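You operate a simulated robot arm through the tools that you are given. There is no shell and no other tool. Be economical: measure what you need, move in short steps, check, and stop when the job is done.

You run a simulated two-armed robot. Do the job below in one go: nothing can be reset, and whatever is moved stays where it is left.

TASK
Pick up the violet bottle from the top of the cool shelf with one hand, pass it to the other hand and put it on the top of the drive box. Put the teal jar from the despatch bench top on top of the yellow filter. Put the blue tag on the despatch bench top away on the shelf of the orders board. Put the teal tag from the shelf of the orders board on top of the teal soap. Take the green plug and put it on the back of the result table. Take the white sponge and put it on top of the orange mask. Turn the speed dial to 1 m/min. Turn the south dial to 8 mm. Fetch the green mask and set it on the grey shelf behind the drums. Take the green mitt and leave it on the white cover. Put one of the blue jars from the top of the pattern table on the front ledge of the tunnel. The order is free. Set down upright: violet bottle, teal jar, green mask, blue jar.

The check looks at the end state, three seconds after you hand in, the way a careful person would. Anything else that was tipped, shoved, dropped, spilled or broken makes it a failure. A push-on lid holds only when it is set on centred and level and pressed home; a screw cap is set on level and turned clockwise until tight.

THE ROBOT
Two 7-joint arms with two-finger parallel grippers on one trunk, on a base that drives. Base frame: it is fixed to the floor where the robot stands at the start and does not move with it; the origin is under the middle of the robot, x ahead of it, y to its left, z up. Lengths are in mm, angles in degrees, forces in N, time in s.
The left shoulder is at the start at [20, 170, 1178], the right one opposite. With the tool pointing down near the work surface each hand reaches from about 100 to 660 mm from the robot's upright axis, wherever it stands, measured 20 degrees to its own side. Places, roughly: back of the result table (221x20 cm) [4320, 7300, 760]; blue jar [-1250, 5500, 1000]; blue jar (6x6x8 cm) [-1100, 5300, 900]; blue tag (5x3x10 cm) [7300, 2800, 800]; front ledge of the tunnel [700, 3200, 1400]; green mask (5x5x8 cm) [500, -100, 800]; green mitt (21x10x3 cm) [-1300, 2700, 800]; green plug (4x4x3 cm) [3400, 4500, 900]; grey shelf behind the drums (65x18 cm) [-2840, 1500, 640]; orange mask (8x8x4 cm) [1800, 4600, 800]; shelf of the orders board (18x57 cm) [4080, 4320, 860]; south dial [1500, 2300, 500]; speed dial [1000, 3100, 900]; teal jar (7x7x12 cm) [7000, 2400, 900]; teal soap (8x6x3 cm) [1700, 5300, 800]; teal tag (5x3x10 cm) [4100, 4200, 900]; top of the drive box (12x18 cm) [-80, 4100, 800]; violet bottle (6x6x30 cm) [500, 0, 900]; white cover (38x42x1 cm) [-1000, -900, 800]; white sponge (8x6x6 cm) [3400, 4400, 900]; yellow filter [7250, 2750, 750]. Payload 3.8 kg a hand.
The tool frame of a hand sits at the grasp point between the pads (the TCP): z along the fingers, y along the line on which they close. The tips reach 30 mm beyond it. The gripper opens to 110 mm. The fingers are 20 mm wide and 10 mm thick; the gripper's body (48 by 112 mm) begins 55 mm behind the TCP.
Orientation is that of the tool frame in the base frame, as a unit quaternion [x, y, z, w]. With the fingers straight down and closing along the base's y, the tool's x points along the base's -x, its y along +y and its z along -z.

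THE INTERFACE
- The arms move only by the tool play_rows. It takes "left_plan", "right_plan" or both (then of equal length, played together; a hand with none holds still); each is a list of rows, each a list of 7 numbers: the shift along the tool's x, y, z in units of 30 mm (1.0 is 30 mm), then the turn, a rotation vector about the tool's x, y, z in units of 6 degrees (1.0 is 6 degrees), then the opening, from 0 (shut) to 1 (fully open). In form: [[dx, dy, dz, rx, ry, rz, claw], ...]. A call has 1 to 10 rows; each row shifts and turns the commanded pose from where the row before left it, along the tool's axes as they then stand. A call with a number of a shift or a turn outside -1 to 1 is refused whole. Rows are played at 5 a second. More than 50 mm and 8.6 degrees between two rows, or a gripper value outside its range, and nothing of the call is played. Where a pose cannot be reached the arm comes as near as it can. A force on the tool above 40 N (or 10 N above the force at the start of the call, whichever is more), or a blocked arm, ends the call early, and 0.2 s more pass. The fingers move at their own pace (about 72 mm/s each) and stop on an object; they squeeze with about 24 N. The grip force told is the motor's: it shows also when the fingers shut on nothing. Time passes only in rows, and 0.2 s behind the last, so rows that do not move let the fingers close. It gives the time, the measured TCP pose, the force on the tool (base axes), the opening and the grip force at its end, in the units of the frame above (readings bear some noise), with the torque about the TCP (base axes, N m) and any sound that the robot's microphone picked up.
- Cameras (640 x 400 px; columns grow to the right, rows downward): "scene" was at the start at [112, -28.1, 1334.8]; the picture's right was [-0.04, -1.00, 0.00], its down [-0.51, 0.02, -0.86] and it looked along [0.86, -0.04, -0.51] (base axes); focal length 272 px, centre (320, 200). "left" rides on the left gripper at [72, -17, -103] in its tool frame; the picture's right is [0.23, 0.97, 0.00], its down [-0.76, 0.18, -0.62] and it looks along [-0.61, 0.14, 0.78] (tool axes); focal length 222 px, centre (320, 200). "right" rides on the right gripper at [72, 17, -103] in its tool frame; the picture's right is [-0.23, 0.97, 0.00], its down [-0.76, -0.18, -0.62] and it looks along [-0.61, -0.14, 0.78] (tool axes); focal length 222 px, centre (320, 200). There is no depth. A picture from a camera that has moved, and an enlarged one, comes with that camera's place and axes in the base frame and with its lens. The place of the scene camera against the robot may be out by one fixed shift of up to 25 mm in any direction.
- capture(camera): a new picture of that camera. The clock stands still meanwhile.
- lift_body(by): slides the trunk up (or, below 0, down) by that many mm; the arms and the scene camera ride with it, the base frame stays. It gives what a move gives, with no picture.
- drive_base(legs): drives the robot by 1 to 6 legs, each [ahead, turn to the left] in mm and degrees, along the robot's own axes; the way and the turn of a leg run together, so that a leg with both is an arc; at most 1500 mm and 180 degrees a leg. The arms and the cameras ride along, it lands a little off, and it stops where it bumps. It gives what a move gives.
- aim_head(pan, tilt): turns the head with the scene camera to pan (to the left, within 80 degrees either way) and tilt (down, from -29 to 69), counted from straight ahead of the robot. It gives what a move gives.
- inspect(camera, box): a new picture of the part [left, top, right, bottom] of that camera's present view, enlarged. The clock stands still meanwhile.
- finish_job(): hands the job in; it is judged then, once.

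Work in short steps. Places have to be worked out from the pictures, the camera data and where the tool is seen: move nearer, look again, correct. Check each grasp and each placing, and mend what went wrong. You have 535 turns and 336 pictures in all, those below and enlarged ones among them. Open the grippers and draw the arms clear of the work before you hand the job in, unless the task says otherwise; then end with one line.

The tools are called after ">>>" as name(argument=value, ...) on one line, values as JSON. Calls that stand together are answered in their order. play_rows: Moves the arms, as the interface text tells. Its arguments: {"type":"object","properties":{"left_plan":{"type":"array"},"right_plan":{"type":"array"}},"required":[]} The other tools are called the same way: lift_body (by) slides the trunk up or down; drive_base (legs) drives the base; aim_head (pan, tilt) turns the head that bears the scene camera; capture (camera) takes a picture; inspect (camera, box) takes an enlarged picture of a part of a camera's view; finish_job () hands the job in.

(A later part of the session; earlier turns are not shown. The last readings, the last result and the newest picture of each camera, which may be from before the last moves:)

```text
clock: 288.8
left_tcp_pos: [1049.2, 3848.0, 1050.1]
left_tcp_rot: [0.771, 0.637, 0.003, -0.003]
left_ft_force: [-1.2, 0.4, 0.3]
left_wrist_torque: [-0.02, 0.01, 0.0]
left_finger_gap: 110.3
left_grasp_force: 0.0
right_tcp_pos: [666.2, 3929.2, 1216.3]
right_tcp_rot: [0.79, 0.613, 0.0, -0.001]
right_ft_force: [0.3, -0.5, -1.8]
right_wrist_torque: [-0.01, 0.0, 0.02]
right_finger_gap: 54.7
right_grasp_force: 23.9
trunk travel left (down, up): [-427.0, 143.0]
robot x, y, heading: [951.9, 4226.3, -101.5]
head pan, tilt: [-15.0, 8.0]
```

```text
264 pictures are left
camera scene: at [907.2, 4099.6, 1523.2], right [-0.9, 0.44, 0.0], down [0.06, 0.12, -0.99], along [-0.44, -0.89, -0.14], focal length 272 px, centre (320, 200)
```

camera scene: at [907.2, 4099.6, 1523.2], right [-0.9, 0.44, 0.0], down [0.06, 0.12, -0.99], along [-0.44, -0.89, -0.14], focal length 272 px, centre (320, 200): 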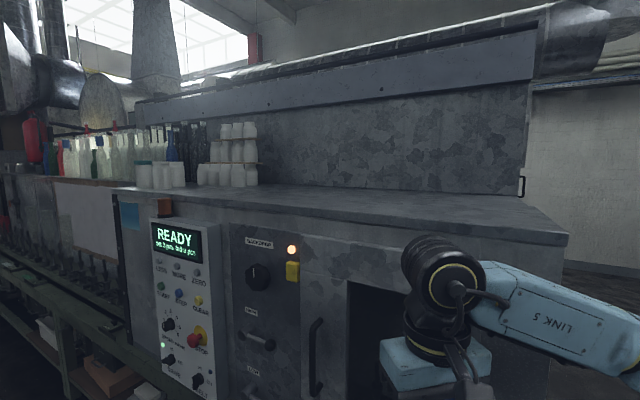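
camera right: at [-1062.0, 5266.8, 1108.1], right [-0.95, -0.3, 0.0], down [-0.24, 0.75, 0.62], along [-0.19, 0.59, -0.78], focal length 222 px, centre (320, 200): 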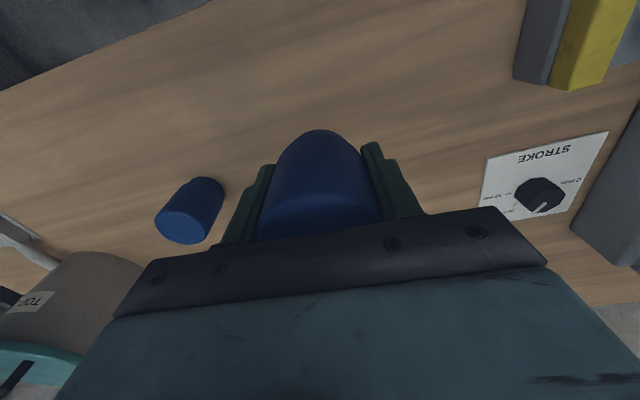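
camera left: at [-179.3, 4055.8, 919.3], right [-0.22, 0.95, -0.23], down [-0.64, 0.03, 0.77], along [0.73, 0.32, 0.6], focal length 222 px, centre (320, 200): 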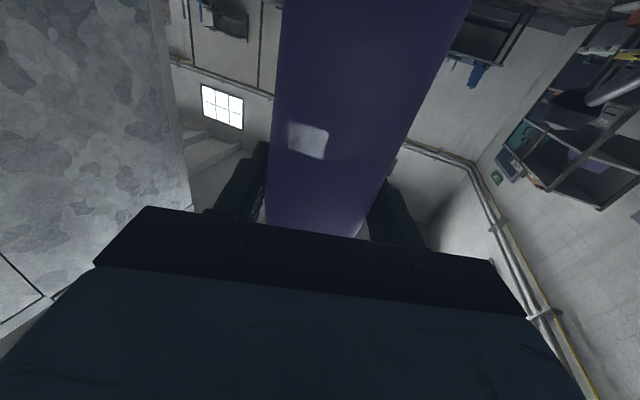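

The ledge on top of the tunnel's front housing carries bottles and white cups, with free room to their right. I zoom in.

>>> inspect(camera="scene", box=[120, 100, 440, 300])

>>> inspect(camera="scene", box=[120, 200, 360, 400])

```text
2.00 times, centred on (280, 200) of scene
camera zoom: at [907.2, 4099.6, 1523.2], right [-0.9, 0.44, 0.0], down [0.06, 0.12, -0.99], along [-0.44, -0.89, -0.14], focal length 544 px, centre (400, 200)
```

zoom: 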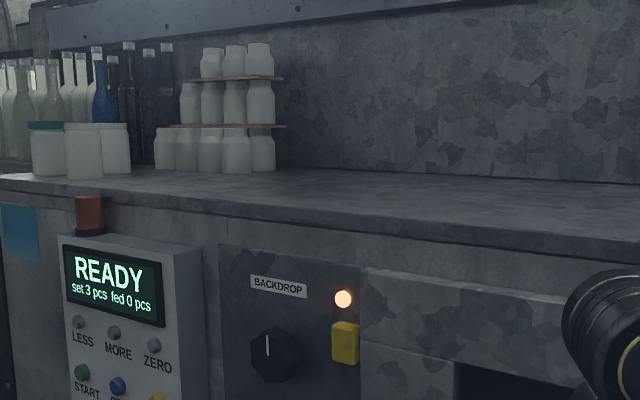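

```text
2.00 times, centred on (240, 300) of scene
camera zoom: at [907.2, 4099.6, 1523.2], right [-0.9, 0.44, 0.0], down [0.06, 0.12, -0.99], along [-0.44, -0.89, -0.14], focal length 544 px, centre (480, 0)
```

zoom: 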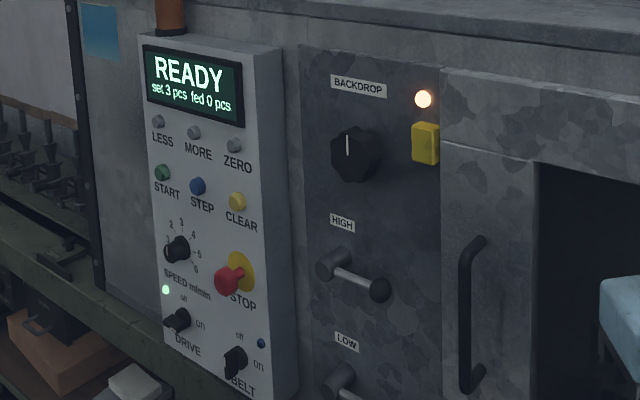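

I've found the ledge and the speed panel. I tuck the left arm, raise the trunk, and drive in to face the ledge just right of the cups.

>>> play_rows(left_plan=[[0.5, 0, -1, 0, 0, 0, 0.5], [0.5, 0, -1, 0, 0, 0, 0.5], [0.5, 0, -1, 0, 0, 0, 0.5], [0.5, 0, -1, 0, 0, 0, 0.5], [0.5, 0, -1, 0, 0, 0, 0.5], [0.5, 0, -1, 0, 0, 0, 0.5]])

>>> lift_body(by=140)

>>> drive_base(legs=[[0, 31], [740, 0], [0, -76]])

>>> aim_head(pan=-5, tilt=20)

>>> capture(camera="scene")

```text
clock: 290.2
left_tcp_pos: [1065.7, 3936.3, 1231.7]
left_tcp_rot: [0.771, 0.637, 0.003, -0.002]
left_ft_force: [0.7, 0.6, -0.2]
left_wrist_torque: [-0.01, -0.03, 0.0]
left_finger_gap: 55.1
left_grasp_force: 0.0
right_tcp_pos: [666.2, 3930.1, 1216.1]
right_tcp_rot: [0.791, 0.612, 0.0, 0.0]
right_ft_force: [0.2, -0.8, -1.2]
right_wrist_torque: [-0.02, 0.03, -0.02]
right_finger_gap: 54.5
right_grasp_force: 23.9
trunk travel left (down, up): [-427.0, 143.0]
robot x, y, heading: [952.4, 4231.6, -101.3]
head pan, tilt: [-15.0, 8.0]
```

```text
clock: 291.8
left_tcp_pos: [1065.5, 3935.5, 1370.6]
left_tcp_rot: [0.771, 0.637, 0.002, -0.002]
left_ft_force: [-0.9, 0.6, 0.4]
left_wrist_torque: [0.02, -0.02, 0.0]
left_finger_gap: 55.1
left_grasp_force: 0.0
right_tcp_pos: [666.1, 3928.7, 1356.5]
right_tcp_rot: [0.791, 0.612, 0.001, 0.0]
right_ft_force: [-0.3, 0.1, -2.3]
right_wrist_torque: [0.01, -0.01, 0.0]
right_finger_gap: 54.5
right_grasp_force: 23.7
trunk travel left (down, up): [-567.0, 3.0]
robot x, y, heading: [951.6, 4227.5, -101.3]
head pan, tilt: [-15.0, 8.0]
```

```text
clock: 296.8
left_tcp_pos: [1451.4, 3456.6, 1370.1]
left_tcp_rot: [0.567, 0.824, -0.013, -0.005]
left_ft_force: [0.1, -0.8, -0.5]
left_wrist_torque: [0.01, -0.01, -0.01]
left_finger_gap: 55.0
left_grasp_force: 0.1
right_tcp_pos: [1116.3, 3238.9, 1369.1]
right_tcp_rot: [0.591, 0.806, -0.015, 0.002]
right_ft_force: [-0.1, 0.4, -2.0]
right_wrist_torque: [-0.07, 0.0, 0.0]
right_finger_gap: 54.1
right_grasp_force: 24.0
trunk travel left (down, up): [-567.0, 3.0]
robot x, y, heading: [1181.9, 3619.7, -69.6]
head pan, tilt: [-15.0, 8.0]
stopped in leg 2: the robot was blocked; the commanded pose is now the measured one
```

```text
clock: 297.5
left_tcp_pos: [1451.1, 3457.6, 1369.7]
left_tcp_rot: [0.567, 0.823, -0.013, -0.005]
left_ft_force: [-0.5, 0.1, 0.4]
left_wrist_torque: [0.03, -0.02, 0.03]
left_finger_gap: 55.2
left_grasp_force: 0.1
right_tcp_pos: [1116.0, 3240.6, 1368.2]
right_tcp_rot: [0.592, 0.806, -0.016, 0.0]
right_ft_force: [-0.5, -0.2, -2.1]
right_wrist_torque: [0.01, 0.0, -0.02]
right_finger_gap: 54.4
right_grasp_force: 23.9
trunk travel left (down, up): [-567.0, 3.0]
robot x, y, heading: [1175.6, 3617.6, -69.6]
head pan, tilt: [-5.0, 20.0]
```

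```text
261 pictures are left
camera scene: at [1243.1, 3518.9, 1645.1], right [-0.96, -0.26, 0.02], down [-0.11, 0.31, -0.95], along [0.24, -0.91, -0.33], focal length 272 px, centre (320, 200)
```

scene: 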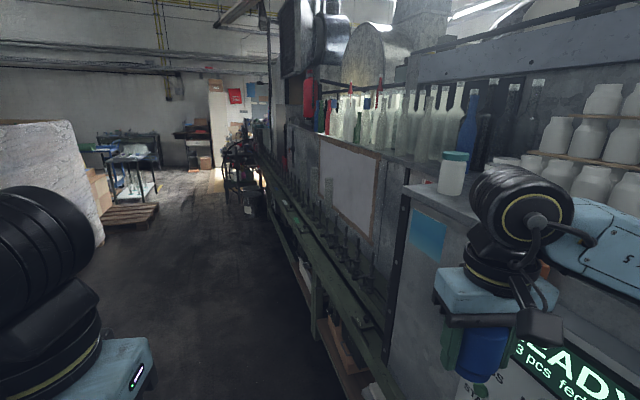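

The drive was blocked, probably the right elbow or base against the tunnel front. I back off along the same line and look to the right side.

>>> drive_base(legs=[[-250, 0]])

>>> aim_head(pan=-60, tilt=30)

>>> capture(camera="scene")

>>> aim_head(pan=-10, tilt=35)

>>> capture(camera="scene")

```text
clock: 299.3
left_tcp_pos: [1341.3, 3662.6, 1371.4]
left_tcp_rot: [0.568, 0.823, 0.002, -0.004]
left_ft_force: [1.1, -0.4, 0.7]
left_wrist_torque: [-0.05, 0.01, 0.01]
left_finger_gap: 54.8
left_grasp_force: 0.0
right_tcp_pos: [1005.0, 3447.4, 1356.4]
right_tcp_rot: [0.592, 0.806, -0.001, 0.002]
right_ft_force: [0.5, -0.1, -2.9]
right_wrist_torque: [-0.01, 0.03, 0.02]
right_finger_gap: 54.2
right_grasp_force: 24.1
trunk travel left (down, up): [-567.0, 3.0]
robot x, y, heading: [1092.6, 3850.4, -69.4]
head pan, tilt: [-5.0, 20.0]
```

```text
clock: 300.6
left_tcp_pos: [1340.9, 3662.3, 1371.6]
left_tcp_rot: [0.568, 0.823, 0.002, -0.003]
left_ft_force: [0.2, 1.0, -0.2]
left_wrist_torque: [-0.01, 0.0, -0.03]
left_finger_gap: 55.2
left_grasp_force: 0.1
right_tcp_pos: [1004.4, 3445.9, 1356.6]
right_tcp_rot: [0.592, 0.806, 0.0, 0.001]
right_ft_force: [0.0, 0.8, -1.4]
right_wrist_torque: [0.01, -0.01, 0.0]
right_finger_gap: 54.5
right_grasp_force: 23.8
trunk travel left (down, up): [-567.0, 3.0]
robot x, y, heading: [1094.3, 3856.2, -69.8]
head pan, tilt: [-60.0, 30.0]
```

```text
260 pictures are left
camera scene: at [1044.2, 3738.6, 1627.6], right [-0.77, 0.64, 0.0], down [0.32, 0.38, -0.87], along [-0.55, -0.67, -0.5], focal length 272 px, centre (320, 200)
```

scene: 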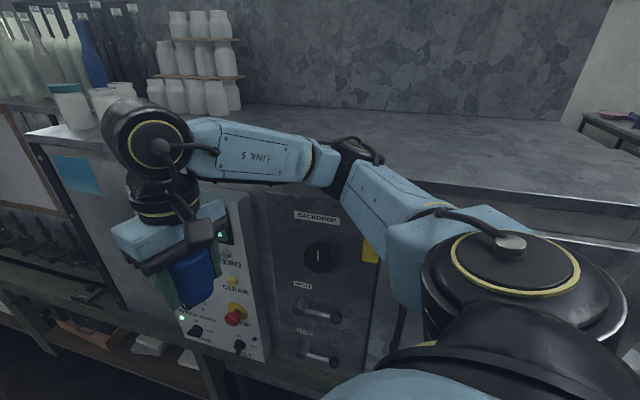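

```text
clock: 301.8
left_tcp_pos: [1340.7, 3661.8, 1370.8]
left_tcp_rot: [0.568, 0.823, 0.001, -0.003]
left_ft_force: [0.4, 0.0, 0.4]
left_wrist_torque: [0.06, -0.01, 0.0]
left_finger_gap: 54.7
left_grasp_force: 0.1
right_tcp_pos: [1004.7, 3447.0, 1356.8]
right_tcp_rot: [0.593, 0.806, 0.0, 0.002]
right_ft_force: [-0.2, 0.2, -2.6]
right_wrist_torque: [0.03, -0.02, -0.03]
right_finger_gap: 54.5
right_grasp_force: 23.6
trunk travel left (down, up): [-567.0, 3.0]
robot x, y, heading: [1097.3, 3854.5, -69.9]
head pan, tilt: [-10.0, 35.0]
```

```text
259 pictures are left
camera scene: at [1117.7, 3721.3, 1619.8], right [-0.98, -0.18, 0.0], down [-0.1, 0.56, -0.82], along [0.14, -0.81, -0.57], focal length 272 px, centre (320, 200)
```

scene: 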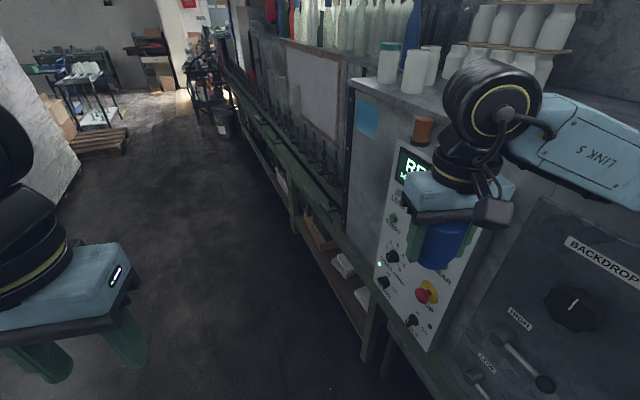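

The right elbow most likely met the ledge edge. I first move away from the machine and turn to face it squarely from further out.

>>> drive_base(legs=[[0, 25], [330, 0], [0, -101.5]])

>>> aim_head(pan=0, tilt=22)

>>> capture(camera="scene")

```text
clock: 309.5
left_tcp_pos: [1187.7, 3342.0, 1370.8]
left_tcp_rot: [0.961, 0.278, 0.003, -0.001]
left_ft_force: [0.3, 0.2, -0.7]
left_wrist_torque: [-0.01, 0.0, -0.04]
left_finger_gap: 55.0
left_grasp_force: 0.1
right_tcp_pos: [909.5, 3627.4, 1356.4]
right_tcp_rot: [0.969, 0.248, 0.0, 0.001]
right_ft_force: [0.2, -0.4, -2.5]
right_wrist_torque: [0.02, 0.02, -0.02]
right_finger_gap: 54.5
right_grasp_force: 24.0
trunk travel left (down, up): [-567.0, 3.0]
robot x, y, heading: [1327.3, 3623.9, -148.3]
head pan, tilt: [-10.0, 35.0]
```

```text
clock: 310.3
left_tcp_pos: [1188.3, 3342.5, 1370.7]
left_tcp_rot: [0.961, 0.277, 0.004, -0.002]
left_ft_force: [0.4, 0.7, -1.3]
left_wrist_torque: [-0.01, 0.02, 0.02]
left_finger_gap: 55.0
left_grasp_force: 0.1
right_tcp_pos: [910.7, 3628.5, 1357.0]
right_tcp_rot: [0.969, 0.248, 0.0, 0.001]
right_ft_force: [0.4, 0.1, -2.2]
right_wrist_torque: [-0.04, -0.03, 0.01]
right_finger_gap: 54.8
right_grasp_force: 23.7
trunk travel left (down, up): [-567.0, 3.0]
robot x, y, heading: [1326.2, 3620.6, -148.4]
head pan, tilt: [0.0, 22.0]
```

```text
258 pictures are left
camera scene: at [1228.8, 3537.7, 1640.4], right [-0.52, 0.85, 0.0], down [0.32, 0.2, -0.93], along [-0.79, -0.49, -0.38], focal length 272 px, centre (320, 200)
```

scene: 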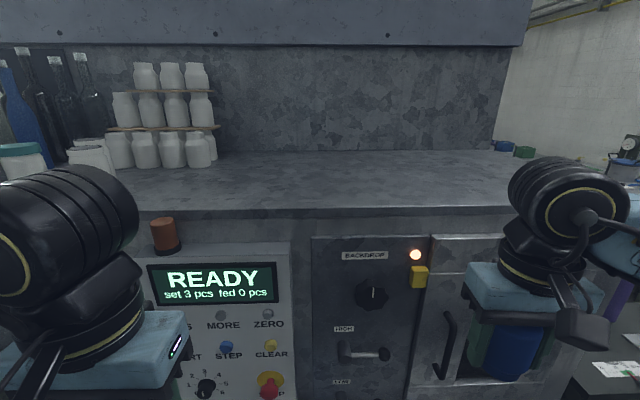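

I now face the ledge squarely; the target spot is free, about 100 mm behind its front edge. I raise the jar above ledge height, then drive forward.

>>> play_rows(right_plan=[[0, 0, -1, 0, 0, 0, 0], [0, 0, -1, 0, 0, 0, 0], [0, 0, -1, 0, 0, 0, 0], [0, 0, -1, 0, 0, 0, 0], [0, 0, -0.5, 0, 0, 0, 0]])

>>> drive_base(legs=[[200, 0]])

>>> capture(camera="scene")

```text
clock: 311.5
left_tcp_pos: [1188.2, 3341.8, 1371.9]
left_tcp_rot: [0.961, 0.278, 0.003, -0.001]
left_ft_force: [0.6, 0.1, 0.1]
left_wrist_torque: [0.02, 0.02, 0.0]
left_finger_gap: 55.1
left_grasp_force: 0.0
right_tcp_pos: [909.5, 3629.5, 1491.0]
right_tcp_rot: [0.969, 0.248, -0.001, 0.001]
right_ft_force: [0.1, 0.2, -2.3]
right_wrist_torque: [-0.02, 0.04, 0.0]
right_finger_gap: 54.3
right_grasp_force: 23.9
trunk travel left (down, up): [-567.0, 3.0]
robot x, y, heading: [1326.8, 3622.4, -148.4]
head pan, tilt: [0.0, 22.0]
```

```text
clock: 313.1
left_tcp_pos: [1016.1, 3235.9, 1371.3]
left_tcp_rot: [0.961, 0.277, 0.003, -0.002]
left_ft_force: [-0.6, -0.4, 0.5]
left_wrist_torque: [0.01, -0.02, -0.01]
left_finger_gap: 55.1
left_grasp_force: 0.1
right_tcp_pos: [738.7, 3522.9, 1491.5]
right_tcp_rot: [0.969, 0.247, -0.002, 0.002]
right_ft_force: [0.9, -1.3, -2.5]
right_wrist_torque: [0.0, -0.02, -0.02]
right_finger_gap: 54.4
right_grasp_force: 24.2
trunk travel left (down, up): [-567.0, 3.0]
robot x, y, heading: [1153.4, 3518.5, -148.4]
head pan, tilt: [0.0, 22.0]
```

```text
257 pictures are left
camera scene: at [1057.6, 3432.2, 1640.5], right [-0.52, 0.85, 0.0], down [0.32, 0.2, -0.93], along [-0.79, -0.49, -0.37], focal length 272 px, centre (320, 200)
```

scene: 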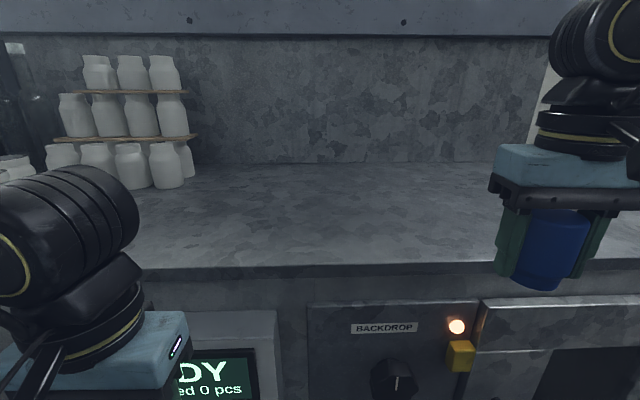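

I move the jar over the ledge.

>>> play_rows(right_plan=[[-0.957, 0.845, 0, 0, 0, 0, 0], [-0.957, 0.845, 0, 0, 0, 0, 0], [-0.957, 0.845, 0, 0, 0, 0, 0], [-0.957, 0.845, 0, 0, 0, 0, 0], [-0.957, 0.845, 0, 0, 0, 0, 0], [-0.957, 0.845, 0, 0, 0, 0, 0], [-0.957, 0.845, 0, 0, 0, 0, 0]])

>>> capture(camera="scene")

>>> capture(camera="right")

```text
clock: 314.7
left_tcp_pos: [1017.0, 3234.4, 1371.1]
left_tcp_rot: [0.961, 0.277, 0.002, -0.003]
left_ft_force: [1.0, -0.4, 0.3]
left_wrist_torque: [0.0, 0.0, 0.0]
left_finger_gap: 54.9
left_grasp_force: 0.1
right_tcp_pos: [648.5, 3268.9, 1491.1]
right_tcp_rot: [0.968, 0.249, 0.0, 0.0]
right_ft_force: [-0.1, -0.8, -2.0]
right_wrist_torque: [0.02, -0.02, -0.01]
right_finger_gap: 54.6
right_grasp_force: 24.0
trunk travel left (down, up): [-567.0, 3.0]
robot x, y, heading: [1154.2, 3512.9, -148.3]
head pan, tilt: [0.0, 22.0]
```

```text
256 pictures are left
camera scene: at [1058.4, 3429.1, 1640.4], right [-0.52, 0.85, 0.0], down [0.32, 0.2, -0.93], along [-0.79, -0.49, -0.38], focal length 272 px, centre (320, 200)
```

scene: 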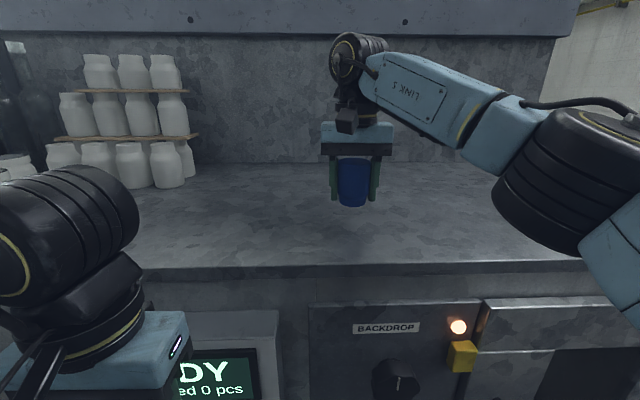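

```text
255 pictures are left
camera right: at [720.1, 3289.9, 1592.8], right [0.27, -0.96, 0.0], down [-0.75, -0.21, 0.62], along [-0.6, -0.17, -0.78], focal length 222 px, centre (320, 200)
```

right: 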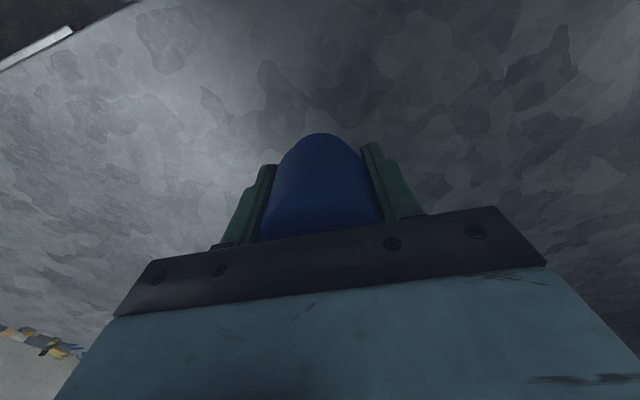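

Over the ledge. I lower slowly to contact.

>>> play_rows(right_plan=[[0, 0, 0.7, 0, 0, 0, 0], [0, 0, 0.6, 0, 0, 0, 0], [0, 0, 0.15, 0, 0, 0, 0], [0, 0, 0.15, 0, 0, 0, 0], [0, 0, 0.12, 0, 0, 0, 0]])

>>> capture(camera="scene")

```text
clock: 315.9
left_tcp_pos: [1016.5, 3236.5, 1371.6]
left_tcp_rot: [0.961, 0.278, 0.003, -0.001]
left_ft_force: [0.2, 0.0, 0.2]
left_wrist_torque: [0.04, -0.03, 0.02]
left_finger_gap: 55.0
left_grasp_force: 0.1
right_tcp_pos: [648.2, 3271.7, 1443.2]
right_tcp_rot: [0.969, 0.247, -0.003, 0.003]
right_ft_force: [-3.4, 0.3, 20.1]
right_wrist_torque: [0.42, 0.2, 0.12]
right_finger_gap: 54.7
right_grasp_force: 24.0
trunk travel left (down, up): [-567.0, 3.0]
robot x, y, heading: [1153.5, 3516.3, -148.5]
head pan, tilt: [0.0, 22.0]
```

```text
254 pictures are left
camera scene: at [1058.5, 3432.7, 1640.8], right [-0.52, 0.85, 0.0], down [0.32, 0.2, -0.93], along [-0.79, -0.49, -0.37], focal length 272 px, centre (320, 200)
```

scene: 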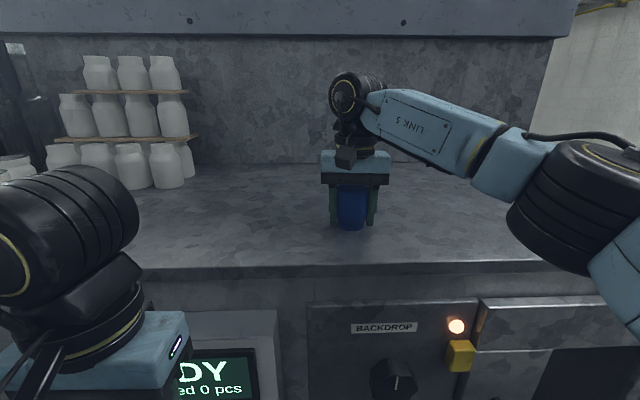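

Contact (20 N). I release, lift, and check the jar.

>>> play_rows(right_plan=[[0, 0, -0.06, 0, 0, 0, 0], [0, 0, 0, 0, 0, 0, 0.8], [0, 0, 0, 0, 0, 0, 0.8], [0, 0, -0.6, 0, 0, 0, 0.8], [0, 0, -1, 0, 0, 0, 0.8], [0, 0, -1, 0, 0, 0, 0.8], [0, 0, -0.5, 0, 0, 0, 0.8], [1, -0.6, 0, 0, 0, 0, 0.8], [1, -0.6, 0, 0, 0, 0, 0.8], [1, -0.6, 0, 0, 0, 0, 0.8]])

>>> capture(camera="scene")

```text
clock: 318.1
left_tcp_pos: [1015.6, 3239.2, 1371.5]
left_tcp_rot: [0.961, 0.277, 0.003, 0.0]
left_ft_force: [0.3, 0.5, 0.3]
left_wrist_torque: [-0.03, 0.0, 0.05]
left_finger_gap: 54.9
left_grasp_force: 0.1
right_tcp_pos: [660.2, 3318.3, 1550.8]
right_tcp_rot: [0.969, 0.246, 0.0, 0.004]
right_ft_force: [-0.3, 1.1, -0.6]
right_wrist_torque: [-0.06, 0.01, 0.02]
right_finger_gap: 87.8
right_grasp_force: 0.1
right hand out of reach, approached as far as the arm can: row 8, 9
trunk travel left (down, up): [-567.0, 3.0]
robot x, y, heading: [1154.5, 3517.9, -148.3]
head pan, tilt: [0.0, 22.0]
```

```text
253 pictures are left
camera scene: at [1055.9, 3436.4, 1640.5], right [-0.52, 0.85, 0.0], down [0.32, 0.19, -0.93], along [-0.79, -0.49, -0.37], focal length 272 px, centre (320, 200)
```

scene: 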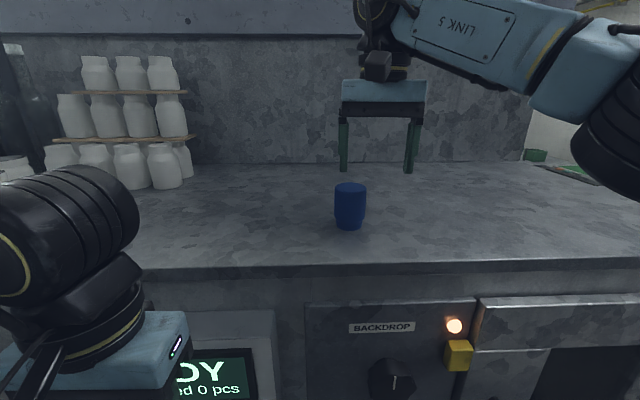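

The jar stands on the ledge. I back off, lower the trunk and move in front of the speed panel.

>>> drive_base(legs=[[-260, 0], [0, 90], [330, 0], [0, -88]])

>>> lift_body(by=-260)

>>> aim_head(pan=0, tilt=30)

>>> capture(camera="scene")

```text
clock: 329.4
left_tcp_pos: [1434.3, 3090.2, 1371.3]
left_tcp_rot: [0.951, 0.309, 0.004, -0.002]
left_ft_force: [-0.7, 0.2, -0.3]
left_wrist_torque: [0.02, -0.01, -0.01]
left_finger_gap: 55.2
left_grasp_force: 0.0
right_tcp_pos: [1076.6, 3144.0, 1551.4]
right_tcp_rot: [0.961, 0.278, 0.0, 0.0]
right_ft_force: [0.3, 0.5, 0.5]
right_wrist_torque: [0.0, -0.01, 0.03]
right_finger_gap: 88.3
right_grasp_force: 0.0
trunk travel left (down, up): [-567.0, 3.0]
robot x, y, heading: [1553.0, 3379.2, -144.5]
head pan, tilt: [0.0, 22.0]
```

```text
clock: 332.0
left_tcp_pos: [1434.7, 3090.4, 1112.7]
left_tcp_rot: [0.951, 0.308, 0.004, -0.002]
left_ft_force: [-0.1, 0.2, 0.3]
left_wrist_torque: [0.01, 0.03, -0.01]
left_finger_gap: 55.0
left_grasp_force: 0.0
right_tcp_pos: [1077.0, 3143.6, 1291.4]
right_tcp_rot: [0.96, 0.278, -0.001, 0.001]
right_ft_force: [-0.4, -0.2, 0.8]
right_wrist_torque: [0.02, -0.03, -0.01]
right_finger_gap: 88.0
right_grasp_force: 0.1
trunk travel left (down, up): [-307.0, 263.0]
robot x, y, heading: [1549.7, 3379.0, -144.6]
head pan, tilt: [0.0, 22.0]
```

```text
clock: 332.7
left_tcp_pos: [1433.9, 3088.7, 1113.0]
left_tcp_rot: [0.951, 0.309, 0.004, -0.002]
left_ft_force: [-0.4, 0.1, 0.8]
left_wrist_torque: [0.01, 0.0, 0.01]
left_finger_gap: 55.1
left_grasp_force: 0.2
right_tcp_pos: [1076.0, 3144.8, 1291.9]
right_tcp_rot: [0.961, 0.278, 0.0, 0.002]
right_ft_force: [0.5, -0.3, -0.1]
right_wrist_torque: [-0.01, -0.05, 0.02]
right_finger_gap: 87.8
right_grasp_force: 0.0
trunk travel left (down, up): [-307.0, 263.0]
robot x, y, heading: [1553.7, 3376.4, -144.6]
head pan, tilt: [0.0, 30.0]
```

```text
252 pictures are left
camera scene: at [1462.7, 3289.3, 1367.7], right [-0.58, 0.82, 0.0], down [0.41, 0.29, -0.87], along [-0.71, -0.5, -0.5], focal length 272 px, centre (320, 200)
```

scene: 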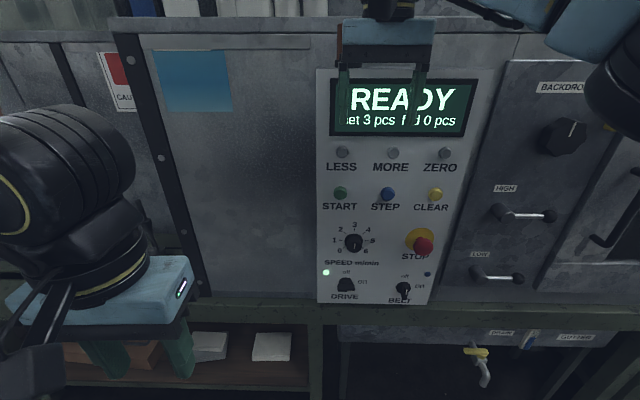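

>>> inspect(camera="scene", box=[310, 210, 410, 280])

```text
5.71 times, centred on (360, 245) of scene
camera zoom: at [1462.7, 3289.3, 1367.7], right [-0.58, 0.82, 0.0], down [0.41, 0.29, -0.87], along [-0.71, -0.5, -0.5], focal length 1555 px, centre (91, -57)
```

zoom: 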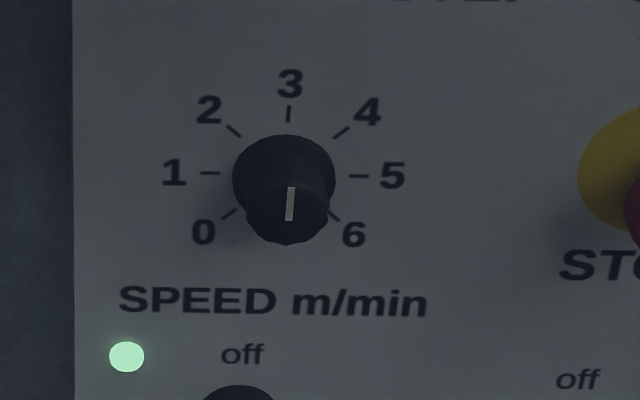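

The pointer appears to be at 3, so the dial needs 90° anticlockwise (45° per mark). I pitch the right hand so that it points at the panel.

>>> play_rows(right_plan=[[0.5, 0, 0, 0, -1, 0, 0.6], [0.5, 0, 0, 0, -1, 0, 0.6], [0, 0, 0, 0, -1, 0, 0.6], [0, 0, 0, 0, -1, 0, 0.6], [0, 0, 0, 0, -1, 0, 0.6], [0, 0, 0, 0, -1, 0, 0.6], [0, 0, 0, 0, -1, 0, 0.6], [0, 0, 0, 0, -1, 0, 0.6], [0, 0, 0, 0, -1, 0, 0.6], [0, 0, 0, 0, -1, 0, 0.6]])

>>> play_rows(right_plan=[[0, 0, 0, 0, -1, 0, 0.6], [0, 0, 0, 0, -1, 0, 0.6], [0, 0, 0, 0, -1, 0, 0.6], [0, 0, 0, 0, -1, 0, 0.6], [0, 0, 0, 0, -1, 0, 0.6], [0, 0, 0, 0, 0, 1, 0.6], [0, 0, 0, 0, 0, 1, 0.6], [0, 0, 0, 0, 0, 1, 0.6], [0, 0, 0, 0, 0, 1, 0.6]])

>>> capture(camera="scene")

>>> capture(camera="right")

```text
clock: 334.9
left_tcp_pos: [1435.1, 3090.5, 1111.9]
left_tcp_rot: [0.951, 0.308, 0.003, -0.002]
left_ft_force: [-0.6, 0.0, 0.1]
left_wrist_torque: [0.01, 0.04, 0.01]
left_finger_gap: 55.1
left_grasp_force: 0.2
right_tcp_pos: [1101.7, 3161.2, 1289.8]
right_tcp_rot: [0.831, 0.241, -0.481, 0.141]
right_ft_force: [-0.6, 0.3, 0.1]
right_wrist_torque: [0.0, -0.01, -0.04]
right_finger_gap: 65.8
right_grasp_force: 0.0
trunk travel left (down, up): [-307.0, 263.0]
robot x, y, heading: [1553.9, 3377.5, -144.6]
head pan, tilt: [0.0, 30.0]
```

```text
clock: 336.9
left_tcp_pos: [1433.7, 3089.9, 1111.6]
left_tcp_rot: [0.951, 0.309, 0.002, -0.002]
left_ft_force: [-0.2, -0.3, 0.2]
left_wrist_torque: [-0.01, 0.01, 0.01]
left_finger_gap: 54.9
left_grasp_force: 0.1
right_tcp_pos: [1100.4, 3161.1, 1290.8]
right_tcp_rot: [0.704, 0.051, -0.623, 0.336]
right_ft_force: [-0.3, 0.4, 0.5]
right_wrist_torque: [0.0, 0.01, 0.01]
right_finger_gap: 66.0
right_grasp_force: 0.1
trunk travel left (down, up): [-307.0, 263.0]
robot x, y, heading: [1552.3, 3379.5, -144.5]
head pan, tilt: [0.0, 30.0]
```

```text
250 pictures are left
camera scene: at [1462.6, 3289.3, 1367.6], right [-0.58, 0.82, 0.0], down [0.41, 0.29, -0.87], along [-0.71, -0.5, -0.5], focal length 272 px, centre (320, 200)
```

scene: 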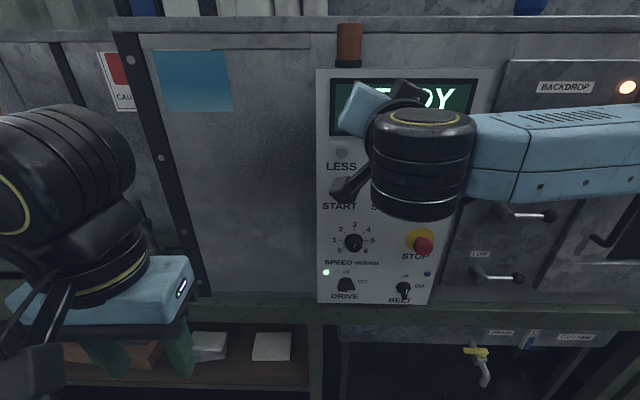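

```text
249 pictures are left
camera right: at [1212.9, 3178.5, 1230.2], right [0.43, -0.67, 0.61], down [0.27, 0.73, 0.62], along [-0.86, -0.1, 0.5], focal length 222 px, centre (320, 200)
```

right: 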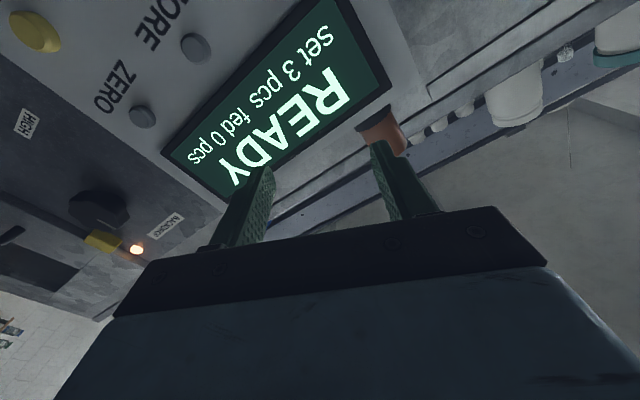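

The hand points level at the panel. I lower it in front of the dial, keeping about 100 mm off.

>>> play_rows(right_plan=[[1, -0.37, 0.07, 0, 0, 0, 0.6], [1, -0.37, 0.07, 0, 0, 0, 0.6], [1, -0.37, 0.07, 0, 0, 0, 0.6], [1, -0.37, 0.07, 0, 0, 0, 0.6], [1, -0.37, 0.07, 0, 0, 0, 0.6], [1, -0.37, 0.07, 0, 0, 0, 0.6], [1, -0.37, 0.07, 0, 0, 0, 0.6], [1, -0.37, 0.07, 0, 0, 0, 0.6], [1, -0.37, 0.07, 0, 0, 0, 0.6], [1, -0.37, 0.07, 0, 0, 0, 0.6]])

>>> capture(camera="right")

>>> capture(camera="scene")

```text
clock: 339.1
left_tcp_pos: [1434.8, 3089.7, 1111.0]
left_tcp_rot: [0.951, 0.308, 0.004, -0.002]
left_ft_force: [-0.3, 0.4, -0.2]
left_wrist_torque: [0.01, 0.01, 0.0]
left_finger_gap: 54.8
left_grasp_force: 0.1
right_tcp_pos: [1118.4, 3108.7, 990.6]
right_tcp_rot: [0.706, 0.048, -0.623, 0.332]
right_ft_force: [0.9, 0.2, 0.4]
right_wrist_torque: [0.02, 0.0, -0.01]
right_finger_gap: 66.2
right_grasp_force: 0.1
right hand out of reach, approached as far as the arm can: row 9, 10
trunk travel left (down, up): [-307.0, 263.0]
robot x, y, heading: [1551.9, 3374.9, -144.7]
head pan, tilt: [0.0, 30.0]
```

```text
248 pictures are left
camera right: at [1231.0, 3127.1, 932.1], right [0.42, -0.68, 0.6], down [0.28, 0.73, 0.62], along [-0.86, -0.1, 0.5], focal length 222 px, centre (320, 200)
```

right: 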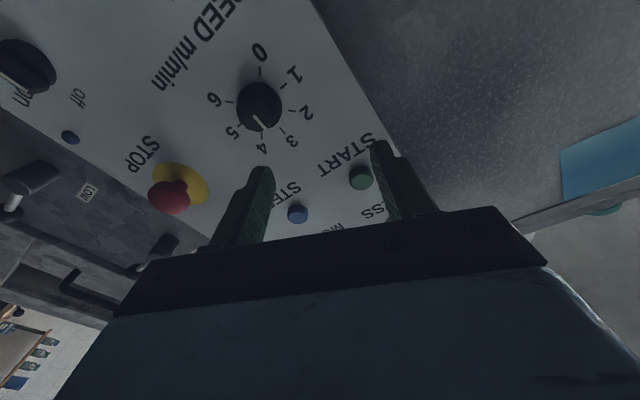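

```text
247 pictures are left
camera scene: at [1462.7, 3289.0, 1367.6], right [-0.58, 0.82, 0.0], down [0.41, 0.29, -0.87], along [-0.71, -0.5, -0.5], focal length 272 px, centre (320, 200)
```

scene: 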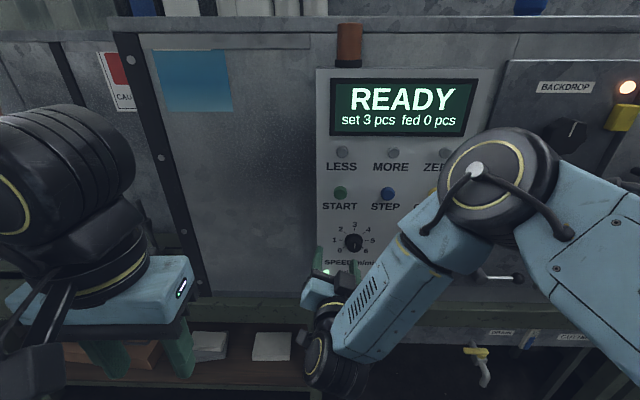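

The dial is in view. I zoom in to read the pointer.

>>> inspect(camera="right", box=[200, 30, 330, 165])

```text
2.96 times, centred on (265, 98) of right
camera zoom: at [1231.0, 3127.1, 932.1], right [0.42, -0.68, 0.6], down [0.28, 0.73, 0.62], along [-0.86, -0.1, 0.5], focal length 658 px, centre (483, 504)
```

zoom: 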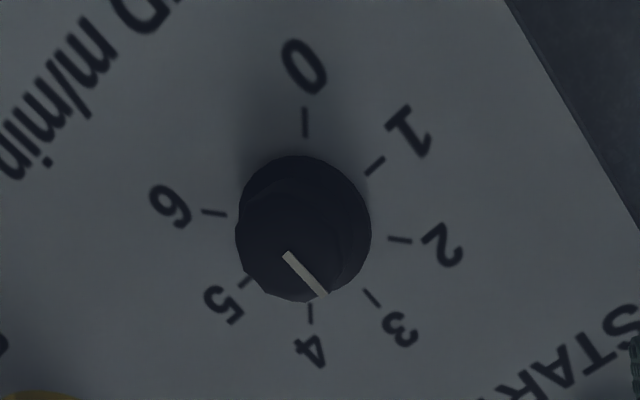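

The pointer is indeed at 3. I triangulate the dial's centre at about (989, 3078, 950). I lower the trunk 45 mm, align, and look again.

>>> lift_body(by=-45)

>>> play_rows(right_plan=[[-0.36, -0.64, 0.5, 0, 0, 0, 0.65], [-0.36, -0.64, 0.5, 0, 0, 0, 0.65], [0, 0, 0.5, 0, 0, 0, 0.65]])

>>> capture(camera="right")

```text
clock: 340.0
left_tcp_pos: [1433.8, 3089.6, 1066.3]
left_tcp_rot: [0.951, 0.308, 0.003, -0.002]
left_ft_force: [0.3, -0.3, 0.4]
left_wrist_torque: [0.0, 0.02, 0.0]
left_finger_gap: 54.9
left_grasp_force: 0.1
right_tcp_pos: [1118.5, 3110.1, 946.5]
right_tcp_rot: [0.706, 0.048, -0.624, 0.332]
right_ft_force: [0.4, 1.2, 0.0]
right_wrist_torque: [0.0, -0.02, -0.01]
right_finger_gap: 66.0
right_grasp_force: 0.0
trunk travel left (down, up): [-262.0, 308.0]
robot x, y, heading: [1555.9, 3381.5, -144.8]
head pan, tilt: [0.0, 30.0]
```

```text
clock: 340.8
left_tcp_pos: [1433.2, 3089.7, 1064.8]
left_tcp_rot: [0.951, 0.308, 0.004, -0.001]
left_ft_force: [0.0, -0.1, 0.1]
left_wrist_torque: [-0.01, 0.03, 0.04]
left_finger_gap: 55.1
left_grasp_force: 0.1
right_tcp_pos: [1083.6, 3102.5, 973.5]
right_tcp_rot: [0.707, 0.048, -0.623, 0.33]
right_ft_force: [0.0, 0.6, -0.1]
right_wrist_torque: [0.03, -0.03, -0.02]
right_finger_gap: 71.6
right_grasp_force: 0.0
right hand out of reach, approached as far as the arm can: row 1, 2, 3
trunk travel left (down, up): [-262.0, 308.0]
robot x, y, heading: [1553.4, 3376.0, -144.5]
head pan, tilt: [0.0, 30.0]
```

```text
245 pictures are left
camera right: at [1196.6, 3118.8, 915.0], right [0.42, -0.68, 0.6], down [0.28, 0.73, 0.63], along [-0.87, -0.09, 0.49], focal length 222 px, centre (320, 200)
```

right: 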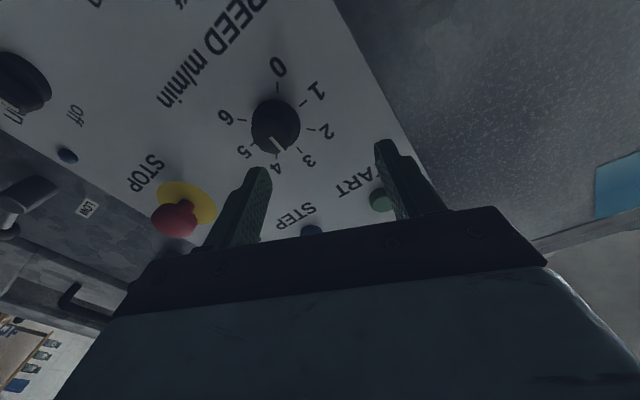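

Both wrist rays agree on the dial at (989, 3078, 948). I lower the trunk further so the arm has room.

>>> lift_body(by=-90)

```text
clock: 342.0
left_tcp_pos: [1434.9, 3089.4, 976.6]
left_tcp_rot: [0.951, 0.308, 0.002, -0.003]
left_ft_force: [-0.1, 0.2, 0.3]
left_wrist_torque: [0.01, 0.02, 0.01]
left_finger_gap: 55.0
left_grasp_force: 0.1
right_tcp_pos: [1084.7, 3103.5, 884.2]
right_tcp_rot: [0.707, 0.047, -0.624, 0.33]
right_ft_force: [1.8, 0.0, 0.4]
right_wrist_torque: [0.01, 0.01, -0.01]
right_finger_gap: 71.6
right_grasp_force: 0.1
trunk travel left (down, up): [-172.0, 398.0]
robot x, y, heading: [1548.9, 3379.5, -144.8]
head pan, tilt: [0.0, 30.0]
```

>>> play_rows(right_plan=[[-0.79, -0.02, 0.3, 0, 0, 0, 0.65], [-0.79, -0.02, 0.4, 0, 0, 0, 0.65], [-0.79, -0.02, 0.46, 0, 0, 0, 0.65]])

>>> capture(camera="right")

```text
clock: 342.8
left_tcp_pos: [1434.5, 3090.9, 977.8]
left_tcp_rot: [0.951, 0.308, 0.002, -0.002]
left_ft_force: [0.5, 0.7, 0.3]
left_wrist_torque: [0.0, 0.01, 0.0]
left_finger_gap: 54.7
left_grasp_force: 0.0
right_tcp_pos: [1039.5, 3110.2, 949.3]
right_tcp_rot: [0.708, 0.047, -0.623, 0.33]
right_ft_force: [0.5, 0.1, 0.2]
right_wrist_torque: [-0.03, -0.01, 0.02]
right_finger_gap: 71.6
right_grasp_force: 0.0
trunk travel left (down, up): [-172.0, 398.0]
robot x, y, heading: [1550.3, 3377.7, -144.6]
head pan, tilt: [0.0, 30.0]
```

```text
244 pictures are left
camera right: at [1151.5, 3126.7, 888.8], right [0.42, -0.68, 0.6], down [0.28, 0.73, 0.63], along [-0.87, -0.09, 0.49], focal length 222 px, centre (320, 200)
```

right: 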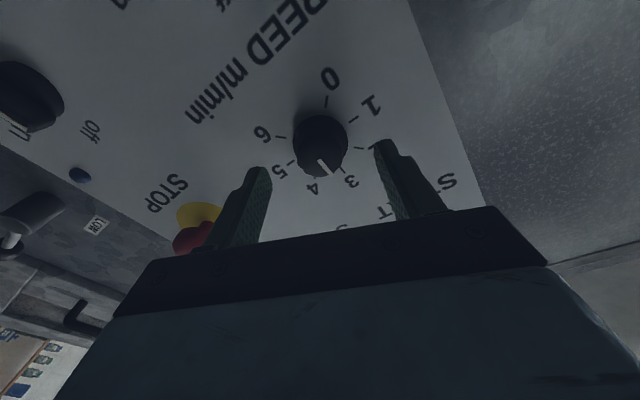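

Dial is on the hand's axis. I roll 24° more the other way for room, then move forward around the knob.

>>> play_rows(right_plan=[[0, 0, 0, 0, 0, 1, 0.65], [0, 0, 0, 0, 0, 1, 0.65], [0, 0, 0, 0, 0, 1, 0.65], [0, 0, 0, 0, 0, 1, 0.65], [0, 0, 0.35, 0, 0, 0, 0.65], [0, 0, 0.35, 0, 0, 0, 0.65]])

>>> capture(camera="right")

```text
clock: 344.2
left_tcp_pos: [1434.4, 3090.4, 976.1]
left_tcp_rot: [0.951, 0.308, 0.002, -0.002]
left_ft_force: [-0.7, -1.0, 0.3]
left_wrist_torque: [0.04, 0.02, 0.0]
left_finger_gap: 55.1
left_grasp_force: 0.1
right_tcp_pos: [1022.2, 3097.4, 949.4]
right_tcp_rot: [0.703, -0.103, -0.542, 0.449]
right_ft_force: [-0.7, 0.1, -1.0]
right_wrist_torque: [0.01, 0.03, 0.01]
right_finger_gap: 71.5
right_grasp_force: 0.0
trunk travel left (down, up): [-172.0, 398.0]
robot x, y, heading: [1553.2, 3378.2, -144.8]
head pan, tilt: [0.0, 30.0]
```

```text
243 pictures are left
camera right: at [1144.6, 3096.6, 913.5], right [0.24, -0.42, 0.88], down [0.17, 0.91, 0.38], along [-0.95, 0.06, 0.29], focal length 222 px, centre (320, 200)
```

right: 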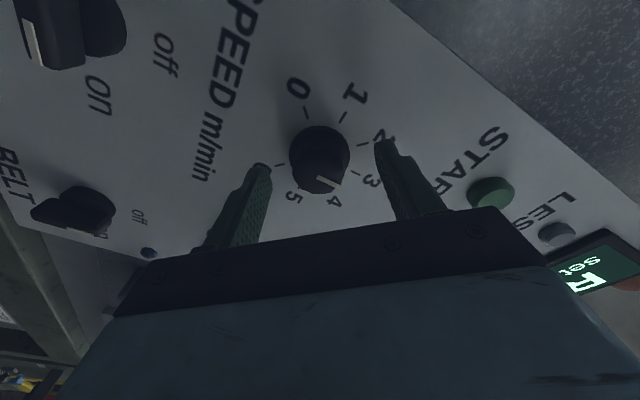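

The fingertips straddle the knob near the panel. I close.

>>> play_rows(right_plan=[[0, 0, 0, 0, 0, 0, 0], [0, 0, 0, 0, 0, 0, 0], [0, 0, 0, 0, 0, 0, 0]])

>>> capture(camera="right")

```text
clock: 345.0
left_tcp_pos: [1433.5, 3090.6, 975.6]
left_tcp_rot: [0.951, 0.308, 0.003, -0.001]
left_ft_force: [0.1, 1.8, 0.0]
left_wrist_torque: [0.02, -0.03, 0.0]
left_finger_gap: 55.1
left_grasp_force: 0.1
right_tcp_pos: [1021.2, 3099.1, 948.0]
right_tcp_rot: [0.704, -0.104, -0.541, 0.449]
right_ft_force: [-0.2, 2.4, -4.7]
right_wrist_torque: [-0.19, 0.28, -0.29]
right_finger_gap: 32.9
right_grasp_force: 44.5
trunk travel left (down, up): [-172.0, 398.0]
robot x, y, heading: [1557.0, 3378.5, -144.9]
head pan, tilt: [0.0, 30.0]
```

```text
242 pictures are left
camera right: at [1144.3, 3097.2, 912.9], right [0.24, -0.42, 0.88], down [0.17, 0.91, 0.38], along [-0.95, 0.06, 0.29], focal length 222 px, centre (320, 200)
```

right: 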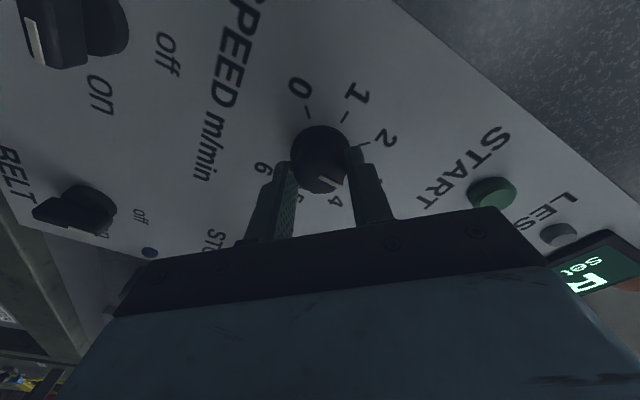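

Gripped (33 mm). I turn anticlockwise by 60° first, then check.

>>> play_rows(right_plan=[[0, 0, 0, 0, 0, -1, 0], [0, 0, 0, 0, 0, -1, 0], [0, 0, 0, 0, 0, -1, 0], [0, 0, 0, 0, 0, -1, 0], [0, 0, 0, 0, 0, -1, 0], [0, 0, 0, 0, 0, -1, 0], [0, 0, 0, 0, 0, -1, 0], [0, 0, 0, 0, 0, -1, 0], [0, 0, 0, 0, 0, -1, 0], [0, 0, 0, 0, 0, -1, 0]])

>>> capture(camera="right")

```text
clock: 347.2
left_tcp_pos: [1431.4, 3090.4, 975.9]
left_tcp_rot: [0.951, 0.308, 0.004, -0.001]
left_ft_force: [0.9, -0.5, 0.2]
left_wrist_torque: [0.01, -0.03, -0.01]
left_finger_gap: 55.2
left_grasp_force: 0.0
right_tcp_pos: [1020.5, 3099.3, 948.1]
right_tcp_rot: [-0.661, -0.261, 0.693, -0.118]
right_ft_force: [-4.8, 17.6, -17.9]
right_wrist_torque: [-0.24, 0.3, 0.12]
right_finger_gap: 32.6
right_grasp_force: 45.5
trunk travel left (down, up): [-172.0, 398.0]
robot x, y, heading: [1549.8, 3380.2, -144.8]
head pan, tilt: [0.0, 30.0]
```

```text
241 pictures are left
camera right: at [1110.9, 3152.8, 874.2], right [0.52, -0.85, 0.02], down [0.52, 0.33, 0.79], along [-0.68, -0.4, 0.61], focal length 222 px, centre (320, 200)
```

right: 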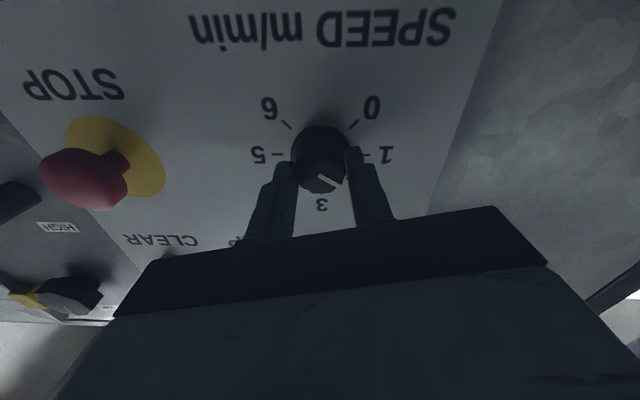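

It follows. I turn the remaining 30°.

>>> play_rows(right_plan=[[0, 0, 0, 0, 0, -1, 0], [0, 0, 0, 0, 0, -1, 0], [0, 0, 0, 0, 0, -1, 0], [0, 0, 0, 0, 0, -1, 0], [0, 0, 0, 0, 0, -1, 0]])

>>> inspect(camera="right", box=[240, 80, 410, 220])

```text
clock: 348.4
left_tcp_pos: [1433.4, 3091.5, 976.7]
left_tcp_rot: [0.951, 0.309, 0.003, 0.0]
left_ft_force: [-0.5, 0.0, -0.3]
left_wrist_torque: [-0.01, -0.01, 0.01]
left_finger_gap: 54.9
left_grasp_force: 0.0
right_tcp_pos: [1019.5, 3100.6, 948.4]
right_tcp_rot: [-0.57, -0.424, 0.701, 0.066]
right_ft_force: [-3.2, 20.7, -13.9]
right_wrist_torque: [-0.15, 0.23, -0.15]
right_finger_gap: 32.7
right_grasp_force: 45.3
trunk travel left (down, up): [-172.0, 398.0]
robot x, y, heading: [1553.7, 3379.6, -144.9]
head pan, tilt: [0.0, 30.0]
```

```text
2.86 times, centred on (325, 150) of right
camera zoom: at [1091.2, 3184.8, 883.9], right [0.46, -0.75, -0.48], down [0.72, 0.0, 0.69], along [-0.52, -0.67, 0.54], focal length 635 px, centre (306, 343)
```

zoom: 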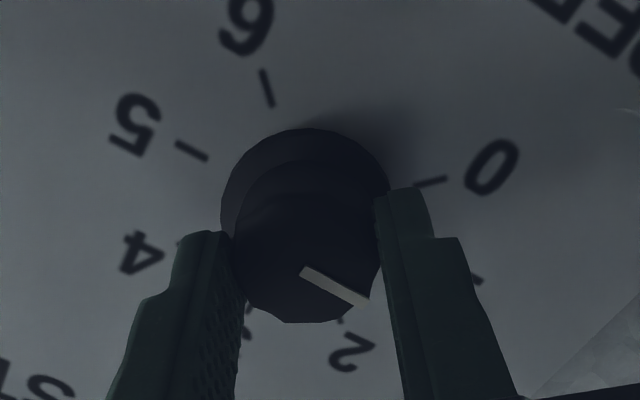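

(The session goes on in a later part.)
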